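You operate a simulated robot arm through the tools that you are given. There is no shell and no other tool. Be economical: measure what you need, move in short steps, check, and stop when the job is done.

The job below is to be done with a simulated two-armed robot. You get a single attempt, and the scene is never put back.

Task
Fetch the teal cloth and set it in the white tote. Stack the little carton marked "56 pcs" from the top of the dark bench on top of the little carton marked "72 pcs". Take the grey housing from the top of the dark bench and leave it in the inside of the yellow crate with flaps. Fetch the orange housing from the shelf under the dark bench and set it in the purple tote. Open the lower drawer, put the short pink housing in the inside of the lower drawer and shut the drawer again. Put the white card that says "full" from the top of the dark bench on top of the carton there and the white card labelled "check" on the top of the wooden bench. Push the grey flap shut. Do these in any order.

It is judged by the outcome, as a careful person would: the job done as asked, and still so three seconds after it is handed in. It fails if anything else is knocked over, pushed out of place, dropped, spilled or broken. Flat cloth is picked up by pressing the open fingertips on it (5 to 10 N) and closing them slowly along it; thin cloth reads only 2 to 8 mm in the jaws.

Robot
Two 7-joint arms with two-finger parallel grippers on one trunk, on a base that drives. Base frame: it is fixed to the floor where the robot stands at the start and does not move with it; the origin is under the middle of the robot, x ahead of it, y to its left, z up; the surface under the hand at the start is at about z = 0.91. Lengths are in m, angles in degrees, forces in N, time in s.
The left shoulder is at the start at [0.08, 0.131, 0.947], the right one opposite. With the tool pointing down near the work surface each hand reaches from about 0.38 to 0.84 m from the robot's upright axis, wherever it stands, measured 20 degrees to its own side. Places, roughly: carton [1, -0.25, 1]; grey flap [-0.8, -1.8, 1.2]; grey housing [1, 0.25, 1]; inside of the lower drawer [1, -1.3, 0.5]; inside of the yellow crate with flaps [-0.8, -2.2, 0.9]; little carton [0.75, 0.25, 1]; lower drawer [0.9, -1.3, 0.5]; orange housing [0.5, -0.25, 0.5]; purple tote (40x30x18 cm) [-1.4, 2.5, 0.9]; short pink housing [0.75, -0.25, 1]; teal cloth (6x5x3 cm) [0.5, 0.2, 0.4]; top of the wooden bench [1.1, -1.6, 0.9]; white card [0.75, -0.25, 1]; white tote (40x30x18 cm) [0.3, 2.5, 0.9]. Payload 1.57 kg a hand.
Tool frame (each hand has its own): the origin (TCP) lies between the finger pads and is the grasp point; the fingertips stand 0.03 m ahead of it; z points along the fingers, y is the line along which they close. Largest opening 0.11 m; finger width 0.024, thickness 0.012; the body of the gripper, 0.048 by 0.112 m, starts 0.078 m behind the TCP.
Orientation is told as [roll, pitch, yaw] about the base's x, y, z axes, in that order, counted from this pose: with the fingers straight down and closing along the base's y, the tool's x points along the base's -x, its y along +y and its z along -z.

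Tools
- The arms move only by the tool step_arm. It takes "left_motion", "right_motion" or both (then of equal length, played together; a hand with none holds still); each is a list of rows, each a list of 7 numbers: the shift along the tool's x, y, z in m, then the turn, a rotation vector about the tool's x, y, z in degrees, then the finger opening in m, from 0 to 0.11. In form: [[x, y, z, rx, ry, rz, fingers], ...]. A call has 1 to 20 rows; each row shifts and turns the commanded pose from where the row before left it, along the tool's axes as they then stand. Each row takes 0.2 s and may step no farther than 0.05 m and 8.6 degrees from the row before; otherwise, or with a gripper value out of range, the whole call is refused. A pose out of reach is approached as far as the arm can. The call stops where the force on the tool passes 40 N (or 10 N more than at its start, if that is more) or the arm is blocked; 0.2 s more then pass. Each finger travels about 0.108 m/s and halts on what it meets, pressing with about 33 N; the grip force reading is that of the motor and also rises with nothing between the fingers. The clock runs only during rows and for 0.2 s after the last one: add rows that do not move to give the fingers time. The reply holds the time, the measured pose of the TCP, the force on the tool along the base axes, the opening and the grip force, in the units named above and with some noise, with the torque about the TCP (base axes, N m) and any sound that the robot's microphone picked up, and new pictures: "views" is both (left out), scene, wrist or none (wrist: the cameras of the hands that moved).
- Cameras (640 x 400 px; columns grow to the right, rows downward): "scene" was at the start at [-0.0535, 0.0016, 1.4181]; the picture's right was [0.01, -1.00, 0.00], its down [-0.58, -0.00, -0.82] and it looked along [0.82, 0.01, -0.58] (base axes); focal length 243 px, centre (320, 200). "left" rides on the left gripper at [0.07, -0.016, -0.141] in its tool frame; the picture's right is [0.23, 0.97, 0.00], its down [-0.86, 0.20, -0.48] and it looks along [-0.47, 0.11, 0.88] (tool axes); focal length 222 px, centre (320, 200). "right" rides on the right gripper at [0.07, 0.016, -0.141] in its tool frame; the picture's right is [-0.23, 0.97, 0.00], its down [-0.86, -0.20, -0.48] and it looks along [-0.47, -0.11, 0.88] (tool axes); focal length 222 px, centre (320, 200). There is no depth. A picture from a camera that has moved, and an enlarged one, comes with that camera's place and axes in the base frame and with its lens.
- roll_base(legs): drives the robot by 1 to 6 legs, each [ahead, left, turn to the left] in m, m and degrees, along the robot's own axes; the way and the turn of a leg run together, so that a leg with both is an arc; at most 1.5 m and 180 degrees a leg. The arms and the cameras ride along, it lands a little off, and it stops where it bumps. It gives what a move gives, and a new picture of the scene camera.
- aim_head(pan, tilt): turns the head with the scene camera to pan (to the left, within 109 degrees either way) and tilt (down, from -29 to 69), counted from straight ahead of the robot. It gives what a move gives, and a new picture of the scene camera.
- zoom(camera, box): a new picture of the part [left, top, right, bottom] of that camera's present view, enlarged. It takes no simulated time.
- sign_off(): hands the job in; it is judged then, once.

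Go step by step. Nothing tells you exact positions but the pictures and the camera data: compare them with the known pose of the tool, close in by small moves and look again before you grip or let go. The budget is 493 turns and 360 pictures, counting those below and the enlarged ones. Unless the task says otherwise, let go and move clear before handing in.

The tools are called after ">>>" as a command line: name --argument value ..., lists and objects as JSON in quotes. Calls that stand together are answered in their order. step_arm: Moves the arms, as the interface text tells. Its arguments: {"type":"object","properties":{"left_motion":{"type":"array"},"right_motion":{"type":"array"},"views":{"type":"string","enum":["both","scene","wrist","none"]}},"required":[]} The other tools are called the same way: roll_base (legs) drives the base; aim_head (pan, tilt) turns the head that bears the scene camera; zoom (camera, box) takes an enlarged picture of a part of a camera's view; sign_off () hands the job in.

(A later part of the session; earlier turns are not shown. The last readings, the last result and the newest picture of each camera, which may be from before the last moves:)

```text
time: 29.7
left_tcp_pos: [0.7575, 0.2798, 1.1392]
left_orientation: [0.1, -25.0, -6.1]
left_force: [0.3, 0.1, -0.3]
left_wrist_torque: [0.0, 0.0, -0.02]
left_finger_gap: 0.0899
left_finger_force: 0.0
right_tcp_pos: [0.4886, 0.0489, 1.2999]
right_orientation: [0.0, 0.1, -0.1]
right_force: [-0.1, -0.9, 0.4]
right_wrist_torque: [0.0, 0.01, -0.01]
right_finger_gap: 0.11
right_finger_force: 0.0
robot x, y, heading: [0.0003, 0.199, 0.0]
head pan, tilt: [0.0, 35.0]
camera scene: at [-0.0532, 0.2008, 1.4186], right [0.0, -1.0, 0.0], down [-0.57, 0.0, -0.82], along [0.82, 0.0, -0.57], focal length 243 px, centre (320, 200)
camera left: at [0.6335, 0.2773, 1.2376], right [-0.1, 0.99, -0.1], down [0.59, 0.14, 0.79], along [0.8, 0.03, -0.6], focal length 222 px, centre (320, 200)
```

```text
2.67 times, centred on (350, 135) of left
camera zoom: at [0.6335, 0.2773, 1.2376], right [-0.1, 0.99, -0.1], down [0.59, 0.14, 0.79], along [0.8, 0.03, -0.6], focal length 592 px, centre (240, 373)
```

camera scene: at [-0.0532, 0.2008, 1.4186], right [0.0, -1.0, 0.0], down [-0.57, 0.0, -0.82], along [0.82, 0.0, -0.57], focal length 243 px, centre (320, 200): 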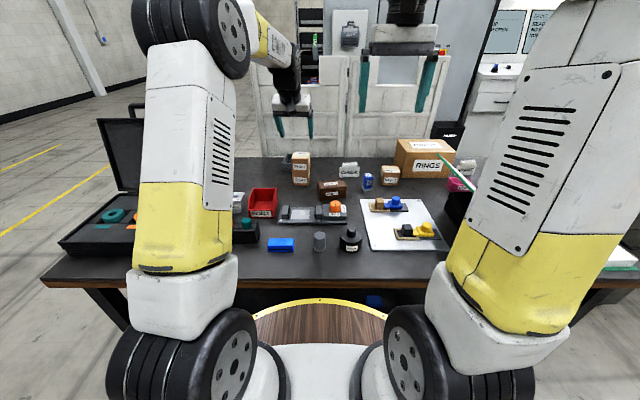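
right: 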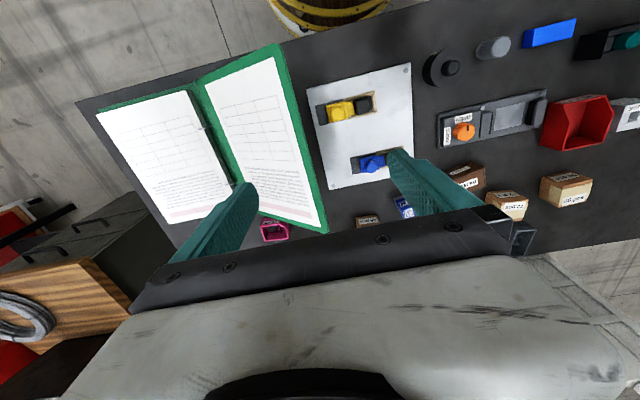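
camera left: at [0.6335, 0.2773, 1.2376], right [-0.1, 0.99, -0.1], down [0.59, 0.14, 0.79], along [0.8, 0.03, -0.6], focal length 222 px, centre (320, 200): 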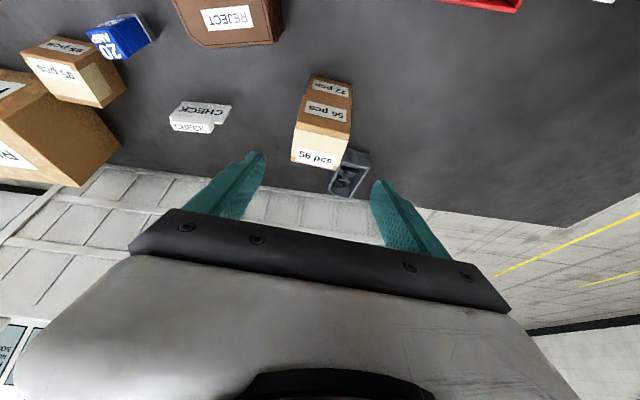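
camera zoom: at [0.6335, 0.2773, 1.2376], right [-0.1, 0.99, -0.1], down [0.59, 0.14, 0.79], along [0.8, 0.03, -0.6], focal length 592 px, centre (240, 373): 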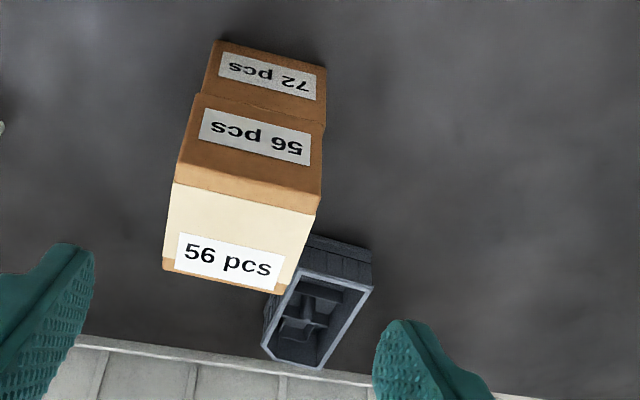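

The grey housing sits far back, about (0.95, 0.34). I'll use the right wrist camera to see how much room there is between my base and the bench front.

>>> step_arm --right_motion '[[0, 0, 0, 0, 8.5, 0, 0.11], [0, 0, 0, 0, 8.5, 0, 0.11], [0, 0, 0, 0, 8.5, 0, 0.11], [0, 0, 0, 0, 8.5, 0, 0.11], [0, 0, 0, 0, 0, 0, 0.11]]' --views "wrist"

```text
time: 30.9
left_tcp_pos: [0.7578, 0.2794, 1.1385]
left_orientation: [0.0, -25.0, -6.0]
left_force: [0.1, 0.1, 1.2]
left_wrist_torque: [0.02, 0.0, -0.01]
left_finger_gap: 0.0904
left_finger_force: 0.0
right_tcp_pos: [0.4398, 0.0377, 1.2738]
right_orientation: [0.0, 28.2, -0.1]
right_force: [0.2, 0.1, 0.4]
right_wrist_torque: [0.04, -0.04, -0.04]
right_finger_gap: 0.11
right_finger_force: 0.1
right hand out of reach, approached as far as the arm can: row 3, 4
robot x, y, heading: [0.0028, 0.2013, 0.1]
head pan, tilt: [0.0, 35.0]
camera right: at [0.4442, 0.0542, 1.4316], right [0.2, 0.97, -0.11], down [0.98, -0.2, 0.02], along [-0.01, -0.11, -0.99], focal length 222 px, centre (320, 200)
```

right: 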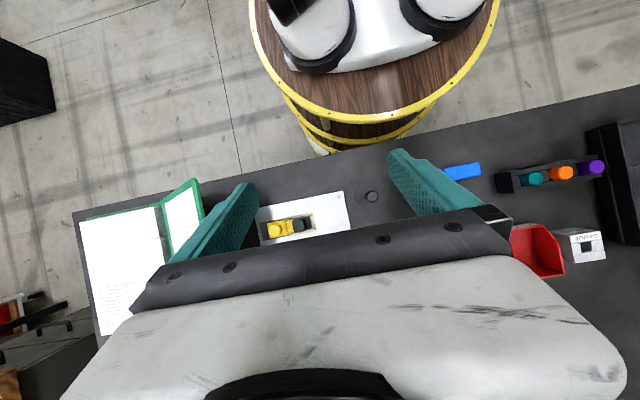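

There are about 5–7 cm free ahead of the base. I restore the right hand and creep 4 cm forward and 8 cm left.

>>> step_arm --right_motion '[[0, 0, 0, 0, -8.5, 0, 0.11], [0, 0, 0, 0, -8.5, 0, 0.11], [0, 0, 0, 0, -8.5, 0, 0.11], [0, 0, 0, 0, -2.7, 0, 0.11]]' --left_motion '[[0.01, 0, -0.03, 0, 0, 0, 0.1], [0.01, 0, -0.03, 0, 0, 0, 0.1], [0, 0, 0, 0, 0, 0, 0.1], [0, 0, 0, 0, 0, 0, 0.1]]' --views "none"

>>> roll_base --legs '[[0, 0.08, 0], [0.04, 0, 0]]'

```text
time: 31.9
left_tcp_pos: [0.7161, 0.2846, 1.1843]
left_orientation: [-0.1, -25.0, -6.1]
left_force: [-0.3, -0.1, 0.5]
left_wrist_torque: [0.01, 0.04, 0.02]
left_finger_gap: 0.0998
left_finger_force: 0.0
right_tcp_pos: [0.4415, 0.037, 1.2736]
right_orientation: [0.0, 0.0, -0.1]
right_force: [-0.3, 0.6, -0.2]
right_wrist_torque: [0.04, 0.03, -0.02]
right_finger_gap: 0.11
right_finger_force: 0.1
robot x, y, heading: [0.0024, 0.2005, -0.0]
head pan, tilt: [0.0, 35.0]
```

```text
time: 33.5
left_tcp_pos: [0.7565, 0.3633, 1.184]
left_orientation: [0.0, -25.0, -6.0]
left_force: [0.0, -0.1, 0.3]
left_wrist_torque: [0.02, -0.03, 0.03]
left_finger_gap: 0.1001
left_finger_force: 0.0
right_tcp_pos: [0.4811, 0.114, 1.273]
right_orientation: [-0.1, 0.2, -0.3]
right_force: [-0.5, 0.7, 0.1]
right_wrist_torque: [0.0, 0.02, -0.01]
right_finger_gap: 0.1097
right_finger_force: 0.0
robot x, y, heading: [0.0418, 0.2788, -0.1]
head pan, tilt: [0.0, 35.0]
camera scene: at [-0.0131, 0.2802, 1.4186], right [0.0, -1.0, 0.0], down [-0.57, 0.0, -0.82], along [0.82, 0.0, -0.57], focal length 243 px, centre (320, 200)
```

scene: 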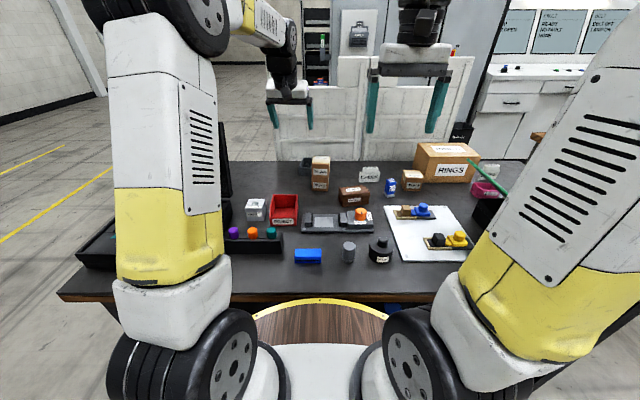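

>>> step_arm --left_motion '[[0, 0, 0, 1.7, 0, 3.6, 0.11], [-0.0228, 0.0028, 0.038, 0, 0, 0, 0.11], [-0.0228, 0.0028, 0.038, 0, 0, 0, 0.11], [-0.0228, 0.0028, 0.038, 0, 0, 0, 0.11], [-0.0228, 0.0028, 0.038, 0, 0, 0, 0.11], [-0.0228, 0.0028, 0.038, 0, 0, 0, 0.11], [0, 0, 0, 0, 0, 0, 0.11]]' --views "both"

```text
time: 35.1
left_tcp_pos: [0.9398, 0.3442, 1.0596]
left_orientation: [0.0, -24.8, -10.2]
left_force: [0.3, 0.0, -0.5]
left_wrist_torque: [-0.03, 0.01, -0.03]
left_finger_gap: 0.1099
left_finger_force: 0.1
right_tcp_pos: [0.4813, 0.1158, 1.273]
right_orientation: [0.0, 0.2, -0.2]
right_force: [0.7, 1.3, -0.5]
right_wrist_torque: [0.01, 0.01, -0.03]
right_finger_gap: 0.1101
right_finger_force: 0.0
robot x, y, heading: [0.0362, 0.2786, -0.2]
head pan, tilt: [0.0, 35.0]
camera scene: at [-0.0123, 0.2802, 1.4186], right [0.0, -1.0, 0.0], down [-0.57, 0.0, -0.82], along [0.82, 0.0, -0.57], focal length 243 px, centre (320, 200)
camera left: at [0.8147, 0.351, 1.16], right [-0.03, 0.99, -0.1], down [0.6, 0.1, 0.79], along [0.8, -0.03, -0.6], focal length 222 px, centre (320, 200)
```

scene: 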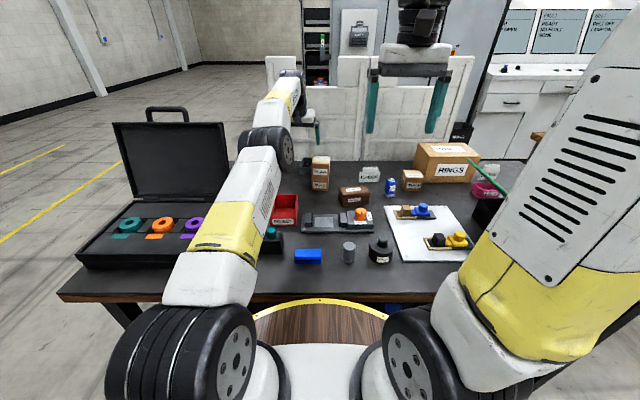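
left: 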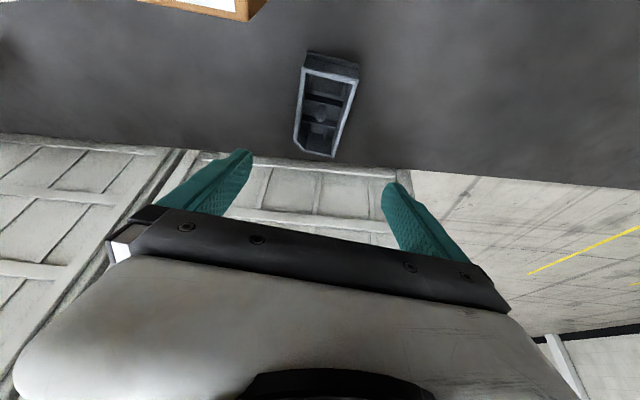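

>>> step_arm --left_motion '[[0.0107, -0.005, 0.0264, 0, 0, 0, 0.11], [0.0107, 0, 0.0264, 0, 0, 0, 0.11], [0.0107, 0, 0.0264, 0, 0, 0, 0.11], [0.0107, 0, 0.0264, 0, 0, 0, 0.11], [0, 0, 0, 0, 0, 0, 0.11]]' --views "wrist"

>>> zoom --camera "scene" --box '[270, 110, 390, 210]'

```text
time: 36.3
left_tcp_pos: [0.9447, 0.3387, 0.9456]
left_orientation: [0.1, -25.0, -10.2]
left_force: [0.6, 0.3, 0.0]
left_wrist_torque: [-0.01, 0.01, 0.0]
left_finger_gap: 0.1099
left_finger_force: 0.2
right_tcp_pos: [0.4813, 0.1151, 1.2732]
right_orientation: [0.0, 0.0, -0.2]
right_force: [-0.5, 1.1, -0.4]
right_wrist_torque: [-0.03, 0.03, -0.03]
right_finger_gap: 0.11
right_finger_force: 0.0
robot x, y, heading: [0.0421, 0.2782, 0.1]
head pan, tilt: [0.0, 35.0]
camera left: at [0.8202, 0.3445, 1.0449], right [-0.03, 0.99, -0.1], down [0.6, 0.1, 0.8], along [0.8, -0.03, -0.6], focal length 222 px, centre (320, 200)
```

left: 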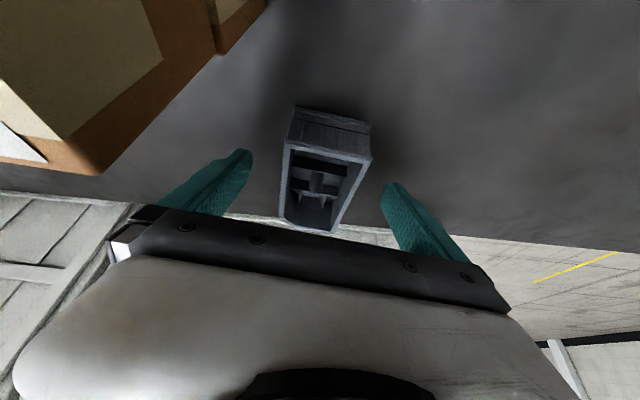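

```text
4.00 times, centred on (330, 160) of scene
camera zoom: at [-0.0128, 0.2802, 1.4186], right [0.0, -1.0, 0.0], down [-0.57, 0.0, -0.82], along [0.82, 0.0, -0.57], focal length 973 px, centre (280, 360)
```

zoom: 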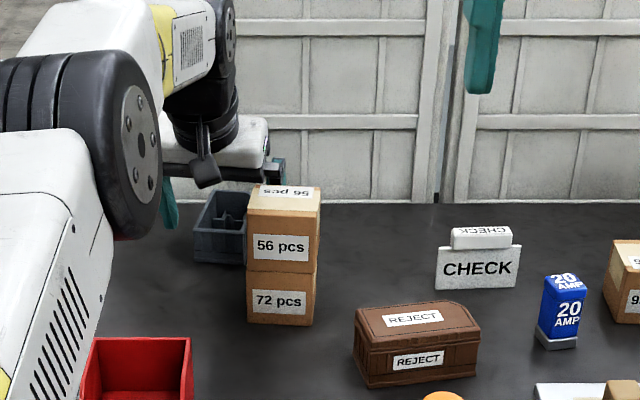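

>>> step_arm --left_motion '[[0, 0, 0, 0, 0, 0, 0.06], [0, 0, 0, 0, 0, 0, 0.04], [0, 0, 0, 0, 0, 0, 0.025], [0, 0, 0, 0, 0, 0, 0.025]]' --views "none"

>>> step_arm --left_motion '[[-0.0085, 0, -0.018, 0, 0, 0, 0.025], [-0.0169, 0, -0.0362, 0, 0, 0, 0.025], [-0.0169, 0, -0.0362, 0, 0, 0, 0.025], [-0.0169, 0, -0.0362, 0, 0, 0, 0.025], [0, 0, 0, 0, 0, 0, 0.025]]' --views "both"

```text
time: 37.3
left_tcp_pos: [0.9438, 0.3367, 0.9452]
left_orientation: [0.1, -25.1, -10.1]
left_force: [-0.3, -0.3, 0.3]
left_wrist_torque: [-0.04, -0.02, 0.04]
left_finger_gap: 0.0533
left_finger_force: 33.1
right_tcp_pos: [0.4813, 0.1153, 1.2731]
right_orientation: [0.0, 0.0, -0.2]
right_force: [0.7, -0.1, -0.3]
right_wrist_torque: [-0.03, -0.02, 0.02]
right_finger_gap: 0.1102
right_finger_force: 0.0
robot x, y, heading: [0.0411, 0.2787, -0.1]
head pan, tilt: [0.0, 35.0]
```

```text
time: 38.5
left_tcp_pos: [0.9347, 0.3394, 1.0752]
left_orientation: [0.0, -25.0, -10.0]
left_force: [-0.4, -1.0, -1.9]
left_wrist_torque: [-0.03, 0.02, 0.02]
left_finger_gap: 0.0533
left_finger_force: 32.9
left hand out of reach, approached as far as the arm can: row 4
right_tcp_pos: [0.4808, 0.1159, 1.2742]
right_orientation: [0.1, 0.0, -0.3]
right_force: [0.1, 0.1, 0.6]
right_wrist_torque: [0.0, 0.02, 0.01]
right_finger_gap: 0.1098
right_finger_force: 0.1
robot x, y, heading: [0.0406, 0.2784, -0.4]
head pan, tilt: [0.0, 35.0]
camera scene: at [-0.0127, 0.2802, 1.4186], right [0.0, -1.0, 0.0], down [-0.57, 0.0, -0.82], along [0.82, 0.0, -0.57], focal length 243 px, centre (320, 200)
camera left: at [0.8098, 0.3455, 1.1745], right [-0.03, 0.99, -0.1], down [0.6, 0.1, 0.79], along [0.8, -0.03, -0.6], focal length 222 px, centre (320, 200)
```

scene: 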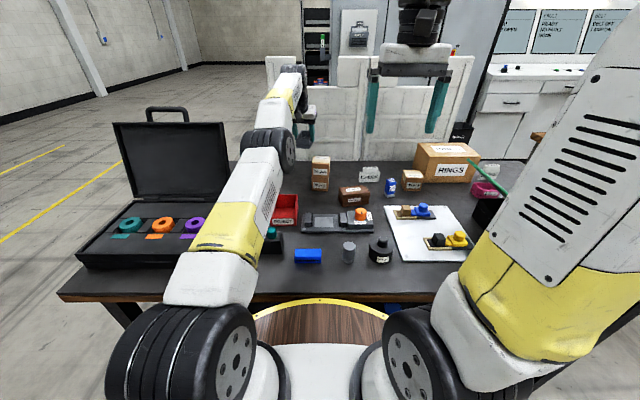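
left: 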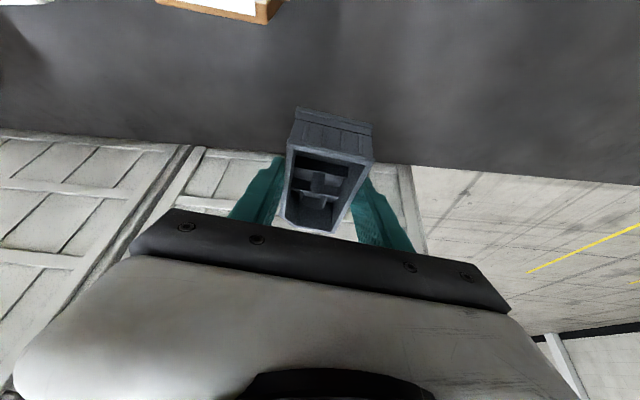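

>>> step_arm --left_motion '[[0, 0.005, -0.045, 0, 0, 0, 0.025], [0.005, 0.005, -0.045, 0, 0, 0, 0.025], [0.015, 0.005, -0.045, 0, 0, 0, 0.025], [0.03, 0, -0.03, 0, 0, 0, 0.025], [0.03, 0, -0.03, 0, 0, 0, 0.025], [0.03, 0, -0.03, 0, 0, 0, 0.025], [0, 0, 0, 0, 0, 0, 0.025]]' --views "none"

```text
time: 40.1
left_tcp_pos: [0.8389, 0.3848, 1.2836]
left_orientation: [0.0, -24.7, -10.1]
left_force: [-0.8, 0.0, -0.8]
left_wrist_torque: [0.01, 0.05, -0.01]
left_finger_gap: 0.053
left_finger_force: 32.8
left hand out of reach, approached as far as the arm can: row 2, 3, 4, 5, 6
right_tcp_pos: [0.4816, 0.1148, 1.2728]
right_orientation: [0.0, 0.2, -0.2]
right_force: [-1.0, -0.2, 1.0]
right_wrist_torque: [0.0, -0.02, 0.01]
right_finger_gap: 0.1099
right_finger_force: 0.0
robot x, y, heading: [0.0408, 0.2801, -0.4]
head pan, tilt: [0.0, 35.0]
```

Still stretched; I pull the hand straight back.

>>> step_arm --left_motion '[[0.04, 0, 0, 0, 0, 0, 0.025], [0.04, 0, 0, 0, 0, 0, 0.025], [0.04, 0, -0.02, 0, 0, 0, 0.025], [0.04, 0, -0.02, 0, 0, 0, 0.025], [0.04, 0, -0.02, 0, 0, 0, 0.025], [0, 0, 0, 0, 0, 0, 0.025]]' --views "scene"

```text
time: 41.5
left_tcp_pos: [0.7856, 0.4087, 1.3562]
left_orientation: [-0.1, -24.8, -10.0]
left_force: [-0.2, -0.3, -2.0]
left_wrist_torque: [0.03, -0.02, 0.02]
left_finger_gap: 0.0531
left_finger_force: 33.1
left hand out of reach, approached as far as the arm can: row 1, 2, 3, 4, 5
right_tcp_pos: [0.4814, 0.116, 1.2724]
right_orientation: [0.0, 0.1, -0.2]
right_force: [0.4, 0.1, 0.0]
right_wrist_torque: [0.01, -0.02, -0.02]
right_finger_gap: 0.11
right_finger_force: 0.1
robot x, y, heading: [0.041, 0.2834, -0.4]
head pan, tilt: [0.0, 35.0]
camera scene: at [-0.0128, 0.2802, 1.4186], right [0.0, -1.0, 0.0], down [-0.57, 0.0, -0.82], along [0.82, 0.0, -0.57], focal length 243 px, centre (320, 200)
```

scene: 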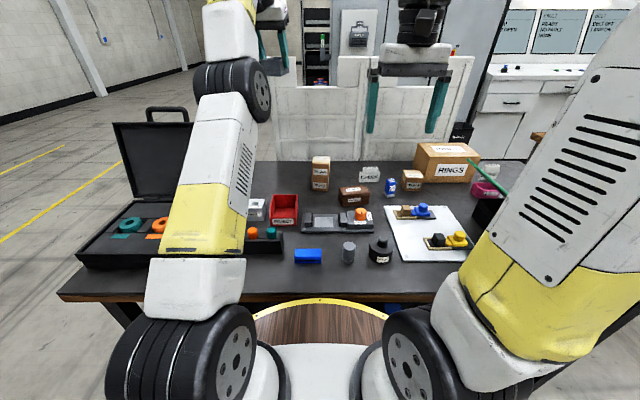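

>>> step_arm --left_motion '[[0.04, 0.0, 0.02, 0, 0, 0, 0.025], [0.04, 0, 0.02, 0, 0, 0, 0.025], [0.04, 0, 0.0, 0, 0, 0, 0.025], [0.04, 0, 0, 0, 0, 0, 0.025], [0, 0, 0, 0, 0, 0, 0.025]]' --views "none"

```text
time: 42.7
left_tcp_pos: [0.7869, 0.42, 1.3556]
left_orientation: [0.0, -24.9, -10.1]
left_force: [0.2, 0.0, -1.4]
left_wrist_torque: [0.0, 0.04, 0.03]
left_finger_gap: 0.0536
left_finger_force: 33.6
left hand out of reach, approached as far as the arm can: row 1, 2, 3, 4
right_tcp_pos: [0.4797, 0.1144, 1.2722]
right_orientation: [0.0, 0.0, -0.2]
right_force: [-0.3, -0.7, 0.6]
right_wrist_torque: [-0.02, 0.01, 0.0]
right_finger_gap: 0.11
right_finger_force: 0.2
robot x, y, heading: [0.0411, 0.2808, -0.0]
head pan, tilt: [0.0, 35.0]
```

>>> step_arm --left_motion '[[0.045, 0.0, -0.02, 0, 8, 0, 0.025], [0.045, 0, -0.02, 0, 8, 0, 0.025], [0.045, 0, -0.02, 0, 8, 0, 0.025], [0.045, 0, 0, 0, 0, 0, 0.025], [0.045, 0, 0, 0, 0, 0, 0.025], [0, 0, 0, 0, 0, 0, 0.025]]' --views "none"

```text
time: 44.1
left_tcp_pos: [0.5724, 0.4586, 1.366]
left_orientation: [0.0, -4.4, -10.1]
left_force: [-0.4, -0.4, -0.5]
left_wrist_torque: [0.01, 0.01, 0.0]
left_finger_gap: 0.0535
left_finger_force: 32.7
left hand out of reach, approached as far as the arm can: row 1, 3
right_tcp_pos: [0.4801, 0.1156, 1.2735]
right_orientation: [0.0, 0.1, -0.2]
right_force: [0.3, 0.3, 0.0]
right_wrist_torque: [-0.04, 0.0, 0.01]
right_finger_gap: 0.11
right_finger_force: 0.1
robot x, y, heading: [0.0392, 0.2799, -0.2]
head pan, tilt: [0.0, 35.0]
```

>>> step_arm --right_motion '[[0, 0, -0.04, 0, 0, 0, 0.11], [0, 0, -0.04, 0, 0, 0, 0.11], [0, 0, -0.02, 0, 0, 0, 0.11]]' --views "none"

>>> roll_base --legs '[[0, -0.4, 0]]'

```text
time: 44.9
left_tcp_pos: [0.5737, 0.4575, 1.3656]
left_orientation: [0.0, -4.4, -10.2]
left_force: [0.2, 0.4, -1.1]
left_wrist_torque: [-0.02, -0.01, 0.0]
left_finger_gap: 0.0534
left_finger_force: 32.5
right_tcp_pos: [0.4801, 0.1145, 1.3741]
right_orientation: [0.1, 0.0, -0.3]
right_force: [0.0, -0.5, 0.7]
right_wrist_torque: [-0.02, 0.0, 0.02]
right_finger_gap: 0.1101
right_finger_force: 0.1
robot x, y, heading: [0.0421, 0.2802, -0.0]
head pan, tilt: [0.0, 35.0]
```

```text
time: 47.3
left_tcp_pos: [0.5719, 0.0599, 1.3656]
left_orientation: [0.0, -4.4, -10.4]
left_force: [0.9, 0.0, -1.7]
left_wrist_torque: [-0.03, -0.01, -0.02]
left_finger_gap: 0.0534
left_finger_force: 32.8
right_tcp_pos: [0.477, -0.2822, 1.3738]
right_orientation: [0.0, 0.1, -0.5]
right_force: [0.7, 1.2, 0.2]
right_wrist_torque: [0.01, 0.01, 0.02]
right_finger_gap: 0.11
right_finger_force: 0.1
robot x, y, heading: [0.042, -0.1132, -0.3]
head pan, tilt: [0.0, 35.0]
camera scene: at [-0.0147, -0.1154, 1.4186], right [-0.01, -1.0, 0.0], down [-0.57, 0.0, -0.82], along [0.82, -0.01, -0.57], focal length 243 px, centre (320, 200)
```

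scene: 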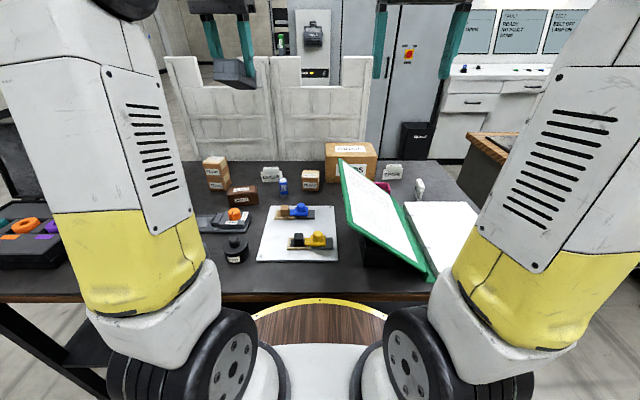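

>>> zoom --camera "scene" --box '[310, 130, 470, 230]'

>>> step_arm --right_motion '[[-0.02, -0.03, 0.02, 0, 0, 0, 0.11], [-0.02, -0.03, 0.02, 0, 0, 0, 0.11], [-0.02, -0.03, 0.02, 0, 0, 0, 0.11], [-0.02, -0.03, 0.02, 0, 0, 0, 0.11], [0, 0, 0, 0, 0, 0, 0.11]]' --views "wrist"

```text
4.00 times, centred on (390, 180) of scene
camera zoom: at [-0.0147, -0.1154, 1.4186], right [-0.01, -1.0, 0.0], down [-0.57, 0.0, -0.82], along [0.82, -0.01, -0.57], focal length 973 px, centre (40, 280)
```

zoom: 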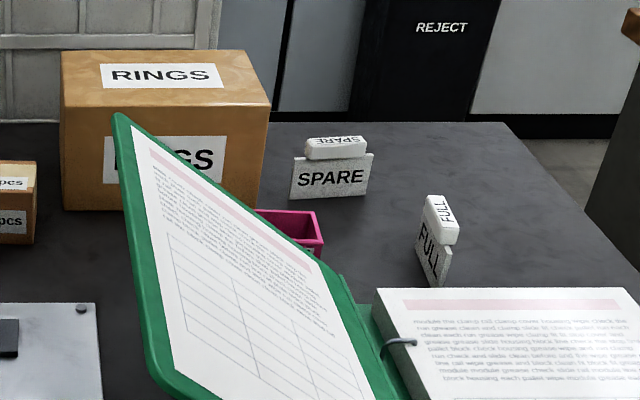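

```text
time: 48.5
left_tcp_pos: [0.5729, 0.0597, 1.3658]
left_orientation: [0.0, -4.4, -10.3]
left_force: [-0.3, 0.7, -1.3]
left_wrist_torque: [0.01, 0.0, -0.02]
left_finger_gap: 0.0532
left_finger_force: 33.3
right_tcp_pos: [0.5542, -0.4027, 1.2968]
right_orientation: [0.0, 0.1, -0.4]
right_force: [-0.2, -0.2, 0.4]
right_wrist_torque: [-0.03, 0.01, 0.0]
right_finger_gap: 0.11
right_finger_force: 0.1
robot x, y, heading: [0.0383, -0.1191, -0.6]
head pan, tilt: [0.0, 35.0]
camera right: at [0.4842, -0.3846, 1.4387], right [0.23, 0.97, 0.0], down [0.85, -0.21, 0.48], along [0.46, -0.11, -0.88], focal length 222 px, centre (320, 200)
```

right: 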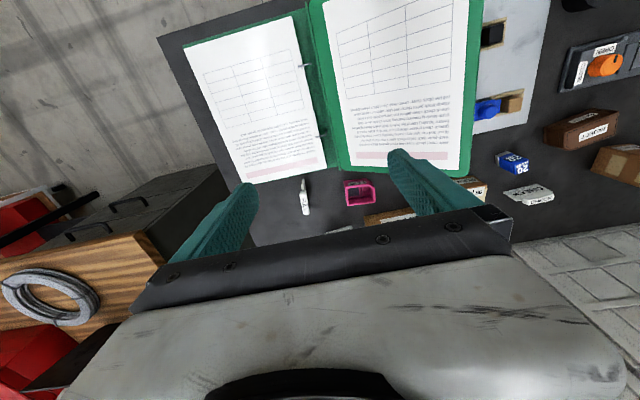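

>>> step_arm --right_motion '[[-0.029, -0.0135, 0.036, 0, 0, 0, 0.11], [-0.029, -0.0135, 0.036, 0, 0, 0, 0.11], [-0.029, -0.0135, 0.036, 0, 0, 0, 0.11], [-0.029, -0.0135, 0.036, 0, 0, 0, 0.11], [-0.029, -0.0135, 0.036, 0, 0, 0, 0.11], [-0.029, -0.0135, 0.036, 0, 0, 0, 0.11], [0, 0, 0, 0, 0, 0, 0.11]]' --views "both"

```text
time: 50.1
left_tcp_pos: [0.5723, 0.0603, 1.3654]
left_orientation: [0.0, -4.3, -10.4]
left_force: [0.4, 0.6, -0.9]
left_wrist_torque: [0.02, 0.0, 0.0]
left_finger_gap: 0.0532
left_finger_force: 32.7
right_tcp_pos: [0.7314, -0.4838, 1.0802]
right_orientation: [0.1, 0.2, -0.4]
right_force: [0.1, 0.9, 0.2]
right_wrist_torque: [0.02, -0.01, 0.01]
right_finger_gap: 0.1099
right_finger_force: 0.1
robot x, y, heading: [0.0374, -0.1146, -0.5]
head pan, tilt: [0.0, 35.0]
camera scene: at [-0.0145, -0.1156, 1.4186], right [-0.01, -1.0, 0.0], down [-0.57, 0.0, -0.82], along [0.82, -0.01, -0.57], focal length 243 px, centre (320, 200)
camera right: at [0.6609, -0.4666, 1.222], right [0.23, 0.97, 0.0], down [0.85, -0.21, 0.48], along [0.46, -0.11, -0.88], focal length 222 px, centre (320, 200)
```

scene: 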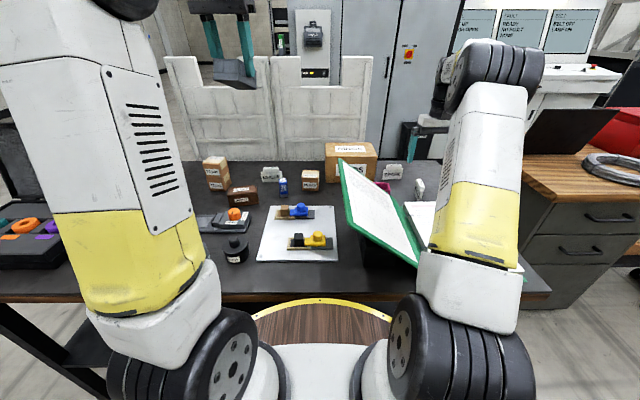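
right: 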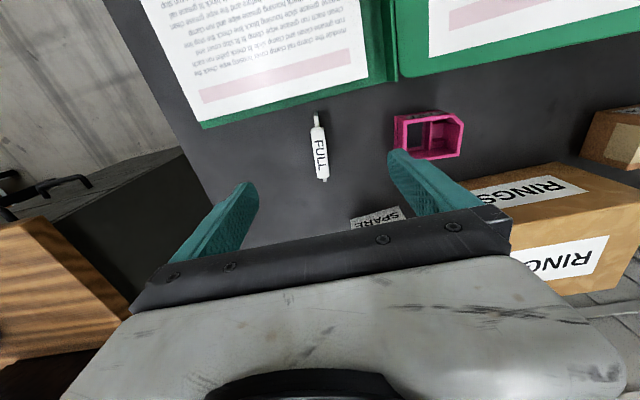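

>>> zoom --camera "right" --box '[240, 90, 400, 190]'

```text
4.00 times, centred on (320, 140) of right
camera zoom: at [0.6609, -0.4666, 1.222], right [0.23, 0.97, 0.0], down [0.85, -0.21, 0.48], along [0.46, -0.11, -0.88], focal length 888 px, centre (320, 440)
```

zoom: 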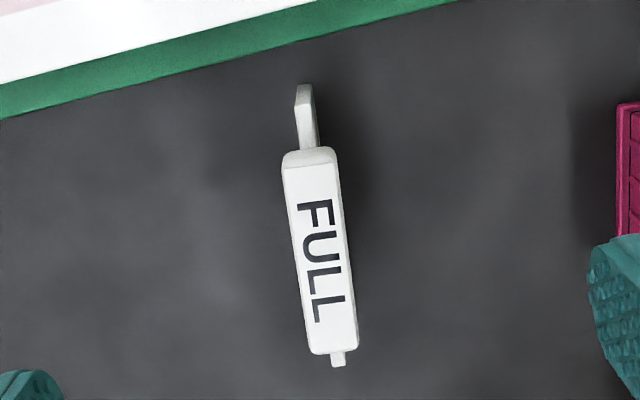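

>>> step_arm --right_motion '[[-0.002, 0.001, 0, 0, 0, 6, 0.08], [0, 0, 0.041, 0, 0, 0, 0.08], [0, 0, 0.041, 0, 0, 0, 0.08], [0, 0, 0.025, 0, 0, 0, 0.08], [0, 0, 0, 0, 0, 0, 0.08]]' --views "both"

>>> zoom --camera "scene" --box '[350, 110, 510, 210]'

```text
time: 51.3
left_tcp_pos: [0.5715, 0.0598, 1.3662]
left_orientation: [0.1, -4.4, -10.3]
left_force: [0.3, 0.4, -1.1]
left_wrist_torque: [0.0, 0.02, -0.01]
left_finger_gap: 0.0535
left_finger_force: 33.5
right_tcp_pos: [0.7323, -0.4872, 0.9724]
right_orientation: [0.0, 0.0, -6.4]
right_force: [-0.3, 0.5, -0.2]
right_wrist_torque: [-0.01, -0.03, 0.03]
right_finger_gap: 0.08
right_finger_force: 0.0
robot x, y, heading: [0.0378, -0.1185, -0.2]
head pan, tilt: [0.0, 35.0]
camera scene: at [-0.0146, -0.1156, 1.4186], right [-0.01, -1.0, 0.0], down [-0.57, 0.0, -0.82], along [0.82, -0.01, -0.57], focal length 243 px, centre (320, 200)
camera right: at [0.6642, -0.4622, 1.1134], right [0.33, 0.94, 0.0], down [0.83, -0.29, 0.48], along [0.45, -0.16, -0.88], focal length 222 px, centre (320, 200)
```

scene: 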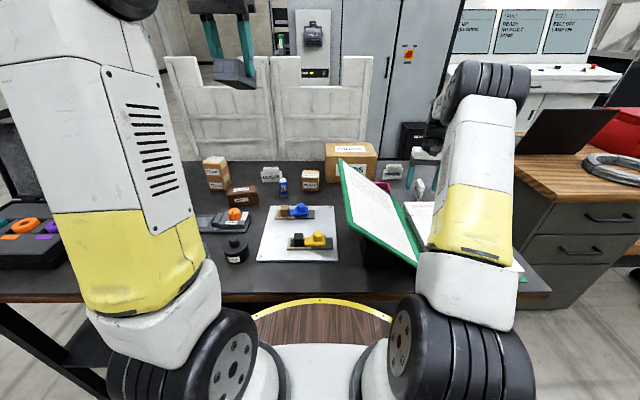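
right: 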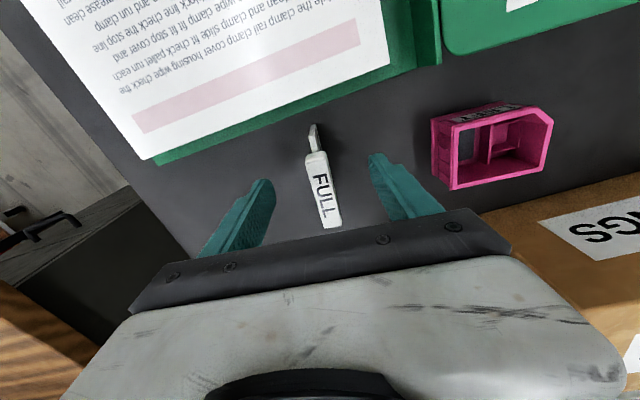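

```text
4.00 times, centred on (430, 160) of scene
camera zoom: at [-0.0146, -0.1156, 1.4186], right [-0.01, -1.0, 0.0], down [-0.57, 0.0, -0.82], along [0.82, -0.01, -0.57], focal length 973 px, centre (-120, 360)
```

zoom: 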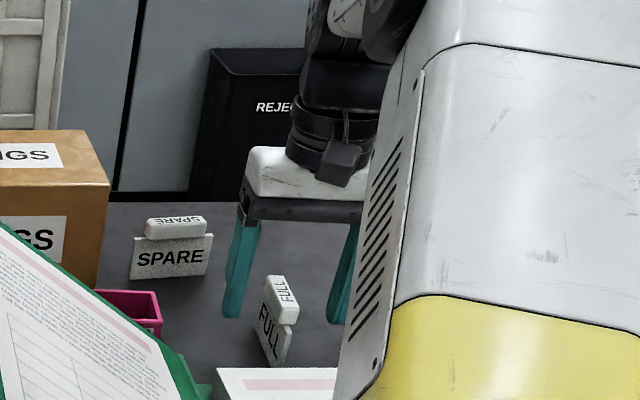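

>>> step_arm --right_motion '[[0, 0, 0.012, 0, 0, 0, 0.08], [0, 0, 0, 0, 0, 0, 0.04], [0, 0, 0, 0, 0, 0, 0.015], [0, 0, 0, 0, 0, 0, 0.005], [0, 0, 0, 0, 0, 0, 0.005]]' --views "wrist"

```text
time: 52.5
left_tcp_pos: [0.5707, 0.0597, 1.3663]
left_orientation: [0.0, -4.4, -10.3]
left_force: [0.4, -0.8, -1.0]
left_wrist_torque: [0.03, 0.03, 0.01]
left_finger_gap: 0.0533
left_finger_force: 32.7
right_tcp_pos: [0.7313, -0.4857, 0.9591]
right_orientation: [-0.1, 0.1, -6.5]
right_force: [0.4, 0.2, -0.1]
right_wrist_torque: [0.0, 0.0, 0.0]
right_finger_gap: 0.0149
right_finger_force: 31.2
robot x, y, heading: [0.037, -0.1191, -0.2]
head pan, tilt: [0.0, 35.0]
camera right: at [0.6636, -0.4613, 1.1014], right [0.33, 0.94, 0.0], down [0.83, -0.29, 0.48], along [0.45, -0.16, -0.88], focal length 222 px, centre (320, 200)
```

right: 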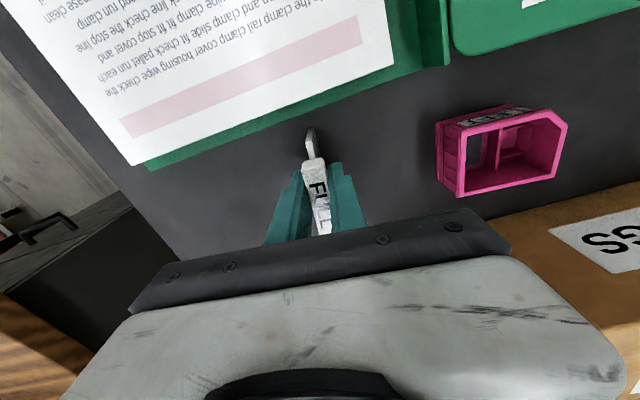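

The FULL card is gripped, but reaching the carton needs a tilted hand. I release, rise, tilt 33° forward and regrip.

>>> step_arm --right_motion '[[0, 0, 0, 0, 0, 0, 0.03], [0, 0, 0, 0, 0, 0, 0.05], [0, 0, 0, 0, 0, 0, 0.05], [0, 0, -0.04, 0, 0, 0, 0.05], [0, 0, -0.04, 0, 0, 0, 0.05], [0, 0, 0, 0, -8.25, 0, 0.05], [0, 0, 0, 0, -8.25, 0, 0.05], [0, 0, 0, 0, -8.25, 0, 0.05], [0, 0, 0, 0, -8.25, 0, 0.05], [0, 0, 0, 0, 0, 0, 0.05]]' --views "wrist"

```text
time: 54.7
left_tcp_pos: [0.5715, 0.0593, 1.3646]
left_orientation: [0.0, -4.4, -10.4]
left_force: [1.1, 0.0, -1.2]
left_wrist_torque: [0.03, 0.03, 0.02]
left_finger_gap: 0.0532
left_finger_force: 33.5
right_tcp_pos: [0.7317, -0.485, 1.0386]
right_orientation: [0.1, -33.0, -6.3]
right_force: [-0.3, -0.6, -0.5]
right_wrist_torque: [-0.02, 0.02, 0.02]
right_finger_gap: 0.0502
right_finger_force: 0.1
robot x, y, heading: [0.0409, -0.1162, -0.4]
head pan, tilt: [0.0, 35.0]
camera right: at [0.598, -0.452, 1.1199], right [0.3, 0.95, 0.12], down [0.43, -0.25, 0.87], along [0.85, -0.2, -0.48], focal length 222 px, centre (320, 200)
```

right: 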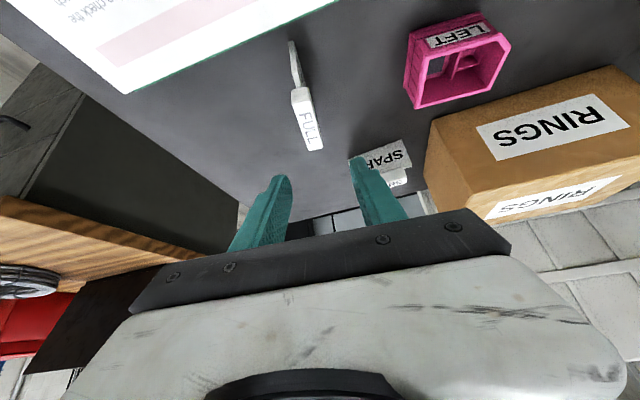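

>>> step_arm --right_motion '[[0.0136, 0, 0.0215, 0, 0, 0, 0.05], [0.0136, 0, 0.0215, 0, 0, 0, 0.05], [0.0136, 0, 0.0215, 0, 0, 0, 0.05], [0, 0, 0, 0, 0, 0, 0.05]]' --views "wrist"

```text
time: 55.7
left_tcp_pos: [0.5715, 0.0587, 1.3658]
left_orientation: [0.0, -4.4, -10.3]
left_force: [-0.4, -0.6, -0.9]
left_wrist_torque: [0.09, 0.02, 0.0]
left_finger_gap: 0.053
left_finger_force: 32.7
right_tcp_pos: [0.7334, -0.4828, 0.9628]
right_orientation: [0.0, -32.9, -6.4]
right_force: [-0.7, 0.0, 1.0]
right_wrist_torque: [-0.02, -0.01, 0.01]
right_finger_gap: 0.05
right_finger_force: 0.0
robot x, y, heading: [0.0369, -0.1175, -0.4]
head pan, tilt: [0.0, 35.0]
camera right: at [0.5986, -0.4507, 1.043], right [0.3, 0.95, 0.12], down [0.43, -0.25, 0.87], along [0.85, -0.2, -0.48], focal length 222 px, centre (320, 200)
```

right: 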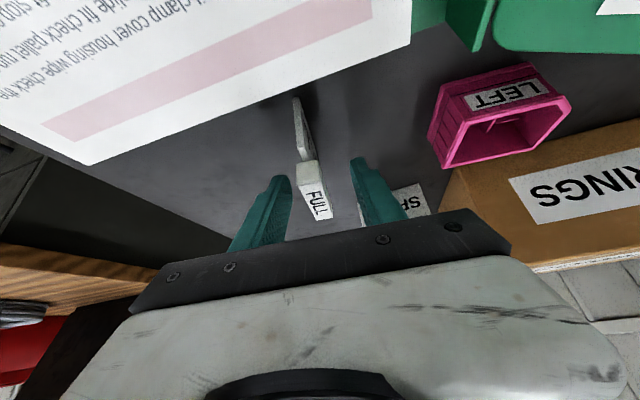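

>>> step_arm --right_motion '[[0, 0, 0, 0, 0, 0, 0.02], [0, 0, 0, 0, 0, 0, 0.005], [0, 0, 0, 0, 0, 0, 0.005], [-0.016, 0, -0.025, 0, 0, 0, 0.005], [-0.0272, 0, -0.042, 0, 0, 0, 0.005], [-0.0272, 0, -0.042, 0, 0, 0, 0.005], [-0.0, 0, -0.04, 0, 0, 0, 0.005], [0, 0, 0, 0, 0, 0, 0.005]]' --views "both"

```text
time: 57.5
left_tcp_pos: [0.5725, 0.0592, 1.3649]
left_orientation: [0.1, -4.4, -10.3]
left_force: [0.7, -0.2, -1.7]
left_wrist_torque: [0.02, 0.02, 0.01]
left_finger_gap: 0.0533
left_finger_force: 33.0
right_tcp_pos: [0.7099, -0.4802, 1.1241]
right_orientation: [0.0, -32.9, -6.5]
right_force: [-0.5, -1.1, 0.0]
right_wrist_torque: [0.04, 0.03, 0.02]
right_finger_gap: 0.0151
right_finger_force: 31.0
robot x, y, heading: [0.0425, -0.1165, -0.6]
head pan, tilt: [0.0, 35.0]
camera scene: at [-0.0147, -0.1156, 1.4186], right [-0.01, -1.0, 0.0], down [-0.57, 0.0, -0.82], along [0.82, -0.01, -0.57], focal length 243 px, centre (320, 200)
camera right: at [0.5766, -0.4486, 1.2072], right [0.3, 0.95, 0.12], down [0.43, -0.25, 0.87], along [0.85, -0.2, -0.48], focal length 222 px, centre (320, 200)
```

scene: 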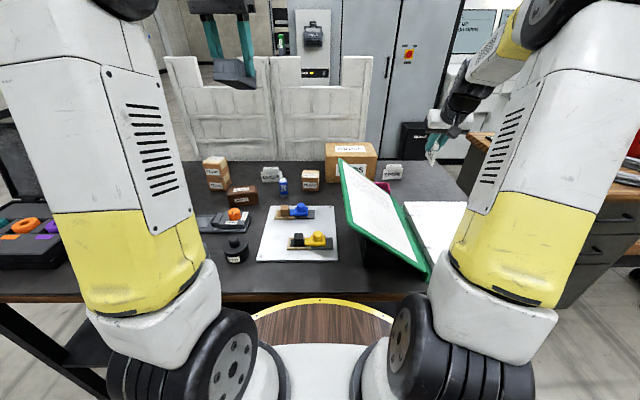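
right: 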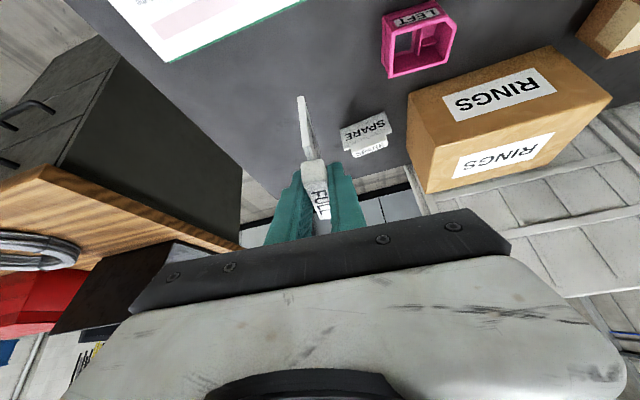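

>>> step_arm --right_motion '[[-0.0237, 0, -0.0364, 0, 0, 0, 0.005], [-0.0237, 0, -0.0364, 0, 0, 0, 0.005], [-0.0237, 0, -0.0364, 0, 0, 0, 0.005], [0, 0, 0, 0, 0, 0, 0.005]]' --views "none"

>>> roll_base --legs '[[0, 0.2, 0]]'

```text
time: 58.5
left_tcp_pos: [0.5715, 0.0589, 1.3656]
left_orientation: [0.0, -4.4, -10.3]
left_force: [0.1, -0.4, -1.2]
left_wrist_torque: [0.01, 0.0, -0.02]
left_finger_gap: 0.0531
left_finger_force: 32.9
right_tcp_pos: [0.7095, -0.4805, 1.2554]
right_orientation: [-0.1, -32.9, -6.4]
right_force: [-1.4, 0.5, -0.7]
right_wrist_torque: [-0.01, 0.02, -0.01]
right_finger_gap: 0.0149
right_finger_force: 31.2
robot x, y, heading: [0.0404, -0.1173, -0.5]
head pan, tilt: [0.0, 35.0]
```

```text
time: 60.1
left_tcp_pos: [0.5737, 0.259, 1.3657]
left_orientation: [0.0, -4.3, -10.3]
left_force: [0.1, 0.1, -1.3]
left_wrist_torque: [0.0, 0.0, 0.0]
left_finger_gap: 0.0532
left_finger_force: 32.7
right_tcp_pos: [0.7117, -0.2811, 1.2544]
right_orientation: [-0.1, -32.9, -6.4]
right_force: [0.2, 0.4, -1.4]
right_wrist_torque: [-0.02, -0.03, 0.04]
right_finger_gap: 0.0148
right_finger_force: 30.9
robot x, y, heading: [0.0415, 0.0826, -0.4]
head pan, tilt: [0.0, 35.0]
camera scene: at [-0.0132, 0.0844, 1.4186], right [-0.01, -1.0, 0.0], down [-0.57, 0.0, -0.82], along [0.82, -0.01, -0.57], focal length 243 px, centre (320, 200)
```

scene: 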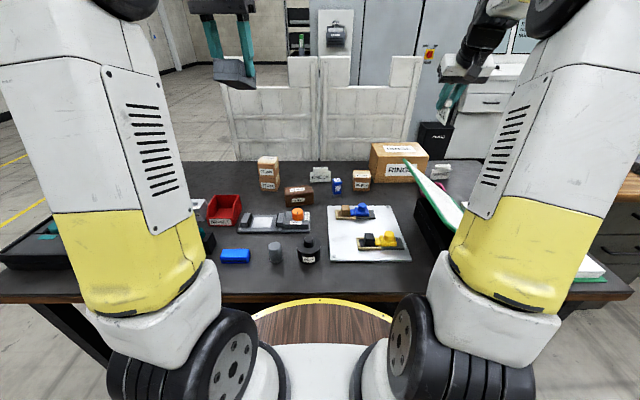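

>>> step_arm --right_motion '[[-0.0129, 0.01525, 0.035, 0, 0, 0, 0.005], [-0.0129, 0.01525, 0.035, 0, 0, 0, 0.005], [-0.0129, 0.01525, 0.035, 0, 0, 0, 0.005], [-0.0129, 0.01525, 0.035, 0, 0, 0, 0.005], [-0.0129, 0.01525, 0.035, 0, 0, 0, 0.005], [-0.0129, 0.01525, 0.035, 0, 0, 0, 0.005], [0, 0, 0, 0, 0, 0, 0.005]]' --views "both"

>>> zoom --camera "scene" --box '[350, 90, 510, 190]'

```text
time: 61.7
left_tcp_pos: [0.5736, 0.2597, 1.3658]
left_orientation: [-0.1, -4.2, -10.2]
left_force: [0.5, 0.3, -2.3]
left_wrist_torque: [-0.03, 0.04, 0.0]
left_finger_gap: 0.0534
left_finger_force: 32.6
right_tcp_pos: [0.8997, -0.2104, 1.1196]
right_orientation: [0.0, -32.9, -6.3]
right_force: [0.3, -0.4, 0.2]
right_wrist_torque: [0.0, -0.01, -0.02]
right_finger_gap: 0.0149
right_finger_force: 31.2
robot x, y, heading: [0.0401, 0.0817, -0.3]
head pan, tilt: [0.0, 35.0]
camera scene: at [-0.0131, 0.0845, 1.4186], right [-0.01, -1.0, 0.0], down [-0.57, 0.0, -0.82], along [0.82, -0.01, -0.57], focal length 243 px, centre (320, 200)
camera right: at [0.7661, -0.1779, 1.2021], right [0.3, 0.95, 0.12], down [0.43, -0.25, 0.87], along [0.85, -0.21, -0.48], focal length 222 px, centre (320, 200)
```

scene: 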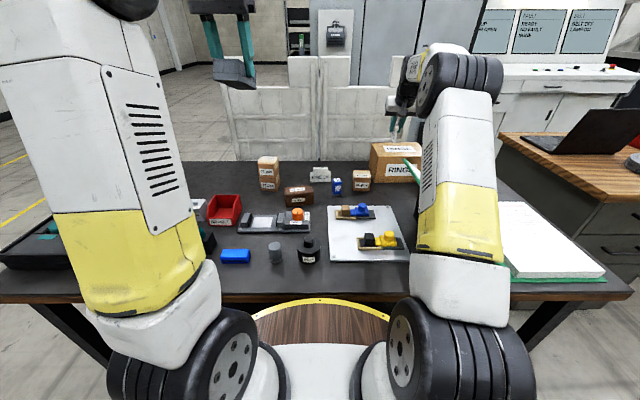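
right: 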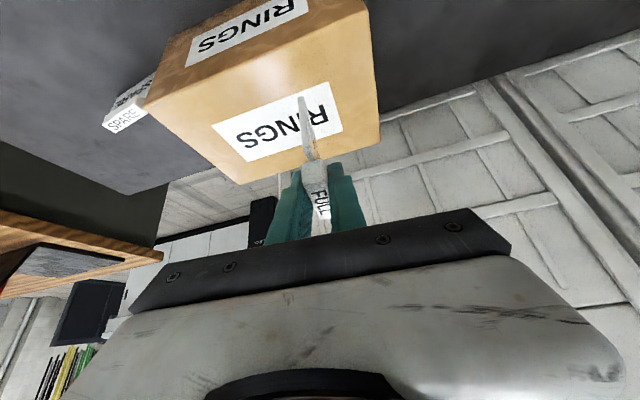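

```text
4.00 times, centred on (430, 140) of scene
camera zoom: at [-0.0131, 0.0845, 1.4186], right [-0.01, -1.0, 0.0], down [-0.57, 0.0, -0.82], along [0.82, -0.01, -0.57], focal length 973 px, centre (-120, 440)
```

zoom: 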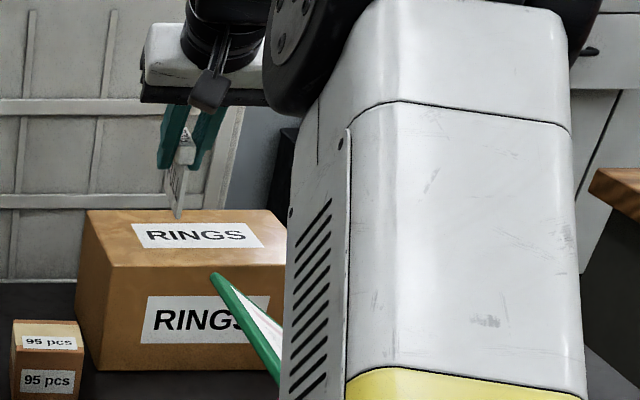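

>>> step_arm --right_motion '[[0.0098, 0, 0.0151, 0, 0, 0, 0.005], [0.0098, 0, 0.0151, 0, 0, 0, 0.005], [0, 0, 0, 0, 0, 0, 0.005]]' --views "wrist"

>>> zoom --camera "scene" --box '[360, 100, 440, 150]'

```text
time: 62.5
left_tcp_pos: [0.5734, 0.2598, 1.3657]
left_orientation: [0.0, -4.4, -10.4]
left_force: [-0.6, 0.0, -2.0]
left_wrist_torque: [-0.01, 0.0, -0.01]
left_finger_gap: 0.0533
left_finger_force: 33.3
right_tcp_pos: [0.8997, -0.2086, 1.0845]
right_orientation: [0.0, -32.9, -6.4]
right_force: [0.2, -0.5, -0.3]
right_wrist_torque: [-0.03, -0.01, -0.01]
right_finger_gap: 0.0151
right_finger_force: 30.6
robot x, y, heading: [0.0394, 0.0832, -0.4]
head pan, tilt: [0.0, 35.0]
camera right: at [0.7653, -0.1775, 1.1657], right [0.3, 0.95, 0.12], down [0.43, -0.25, 0.87], along [0.85, -0.21, -0.48], focal length 222 px, centre (320, 200)
```

right: 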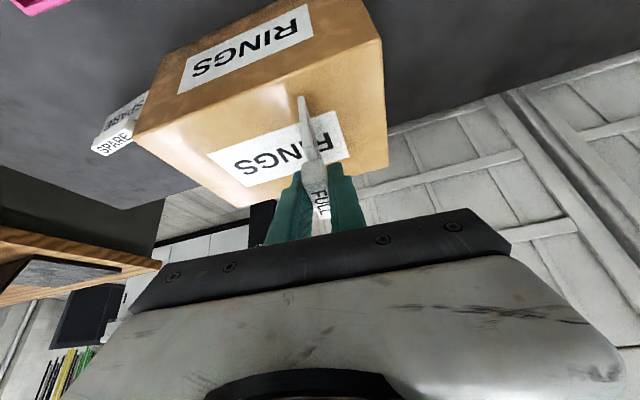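

```text
8.00 times, centred on (400, 125) of scene
camera zoom: at [-0.0131, 0.0845, 1.4186], right [-0.01, -1.0, 0.0], down [-0.57, 0.0, -0.82], along [0.82, -0.01, -0.57], focal length 1946 px, centre (-320, 800)
```

zoom: 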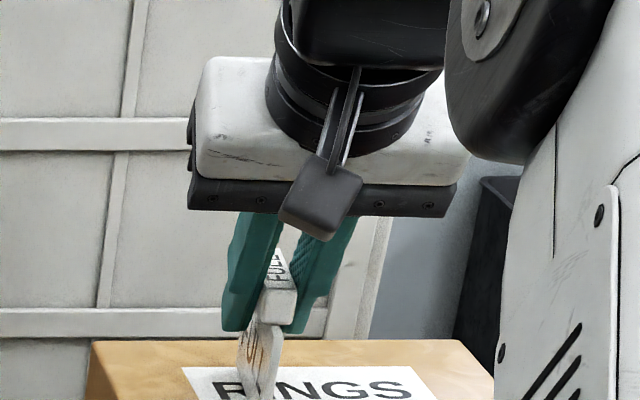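

>>> step_arm --right_motion '[[0.0022, 0, 0.0034, 0, 0, 0, 0.005], [0.0011, 0, 0.0017, 0, 0, 0, 0.005]]' --views "none"

>>> step_arm --right_motion '[[0.0011, 0, 0.0017, 0, 0, 0, 0.005], [0.0005, 0, 0.0008, 0, 0, 0, 0.005]]' --views "none"

```text
time: 63.1
left_tcp_pos: [0.5738, 0.2604, 1.3657]
left_orientation: [0.0, -4.3, -10.3]
left_force: [0.7, 0.7, -0.9]
left_wrist_torque: [-0.03, 0.04, 0.01]
left_finger_gap: 0.0534
left_finger_force: 32.9
right_tcp_pos: [0.8989, -0.21, 1.0812]
right_orientation: [0.0, -33.2, -6.4]
right_force: [-2.9, 1.5, 16.0]
right_wrist_torque: [0.15, 0.7, -0.02]
right_finger_gap: 0.0152
right_finger_force: 31.0
robot x, y, heading: [0.0371, 0.083, -0.6]
head pan, tilt: [0.0, 35.0]
```

```text
time: 63.7
left_tcp_pos: [0.5732, 0.2606, 1.3666]
left_orientation: [0.0, -4.4, -10.3]
left_force: [-0.2, 0.5, -1.5]
left_wrist_torque: [-0.01, 0.02, 0.02]
left_finger_gap: 0.0533
left_finger_force: 33.4
right_tcp_pos: [0.899, -0.2103, 1.0783]
right_orientation: [-0.1, -33.1, -6.4]
right_force: [1.8, 0.6, 23.7]
right_wrist_torque: [0.02, -0.06, 0.02]
right_finger_gap: 0.0152
right_finger_force: 31.3
robot x, y, heading: [0.038, 0.0817, -0.5]
head pan, tilt: [0.0, 35.0]
```

>>> step_arm --right_motion '[[-0.0008, 0, -0.0012, 0, 0, 0, 0.005], [0, 0, 0, 0, 0, 0, 0.02], [0, 0, 0, 0, 0, 0, 0.035], [0, 0, 0, 0, 0, 0, 0.05], [0, 0, 0, 0, 0, 0, 0.05]]' --views "wrist"

```text
time: 64.9
left_tcp_pos: [0.5739, 0.2594, 1.3646]
left_orientation: [0.1, -4.4, -10.3]
left_force: [1.1, 0.4, -1.5]
left_wrist_torque: [-0.01, 0.0, 0.0]
left_finger_gap: 0.0536
left_finger_force: 33.0
right_tcp_pos: [0.9001, -0.21, 1.0771]
right_orientation: [0.0, -32.9, -6.4]
right_force: [1.0, -0.4, 0.3]
right_wrist_torque: [-0.01, -0.01, -0.01]
right_finger_gap: 0.0501
right_finger_force: 0.1
robot x, y, heading: [0.0454, 0.0825, -0.6]
head pan, tilt: [0.0, 35.0]
camera right: at [0.7661, -0.1783, 1.1584], right [0.3, 0.95, 0.12], down [0.43, -0.25, 0.87], along [0.85, -0.2, -0.48], focal length 222 px, centre (320, 200)
```

right: 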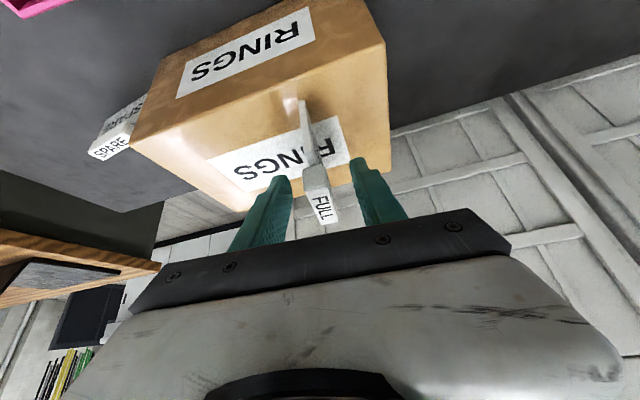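

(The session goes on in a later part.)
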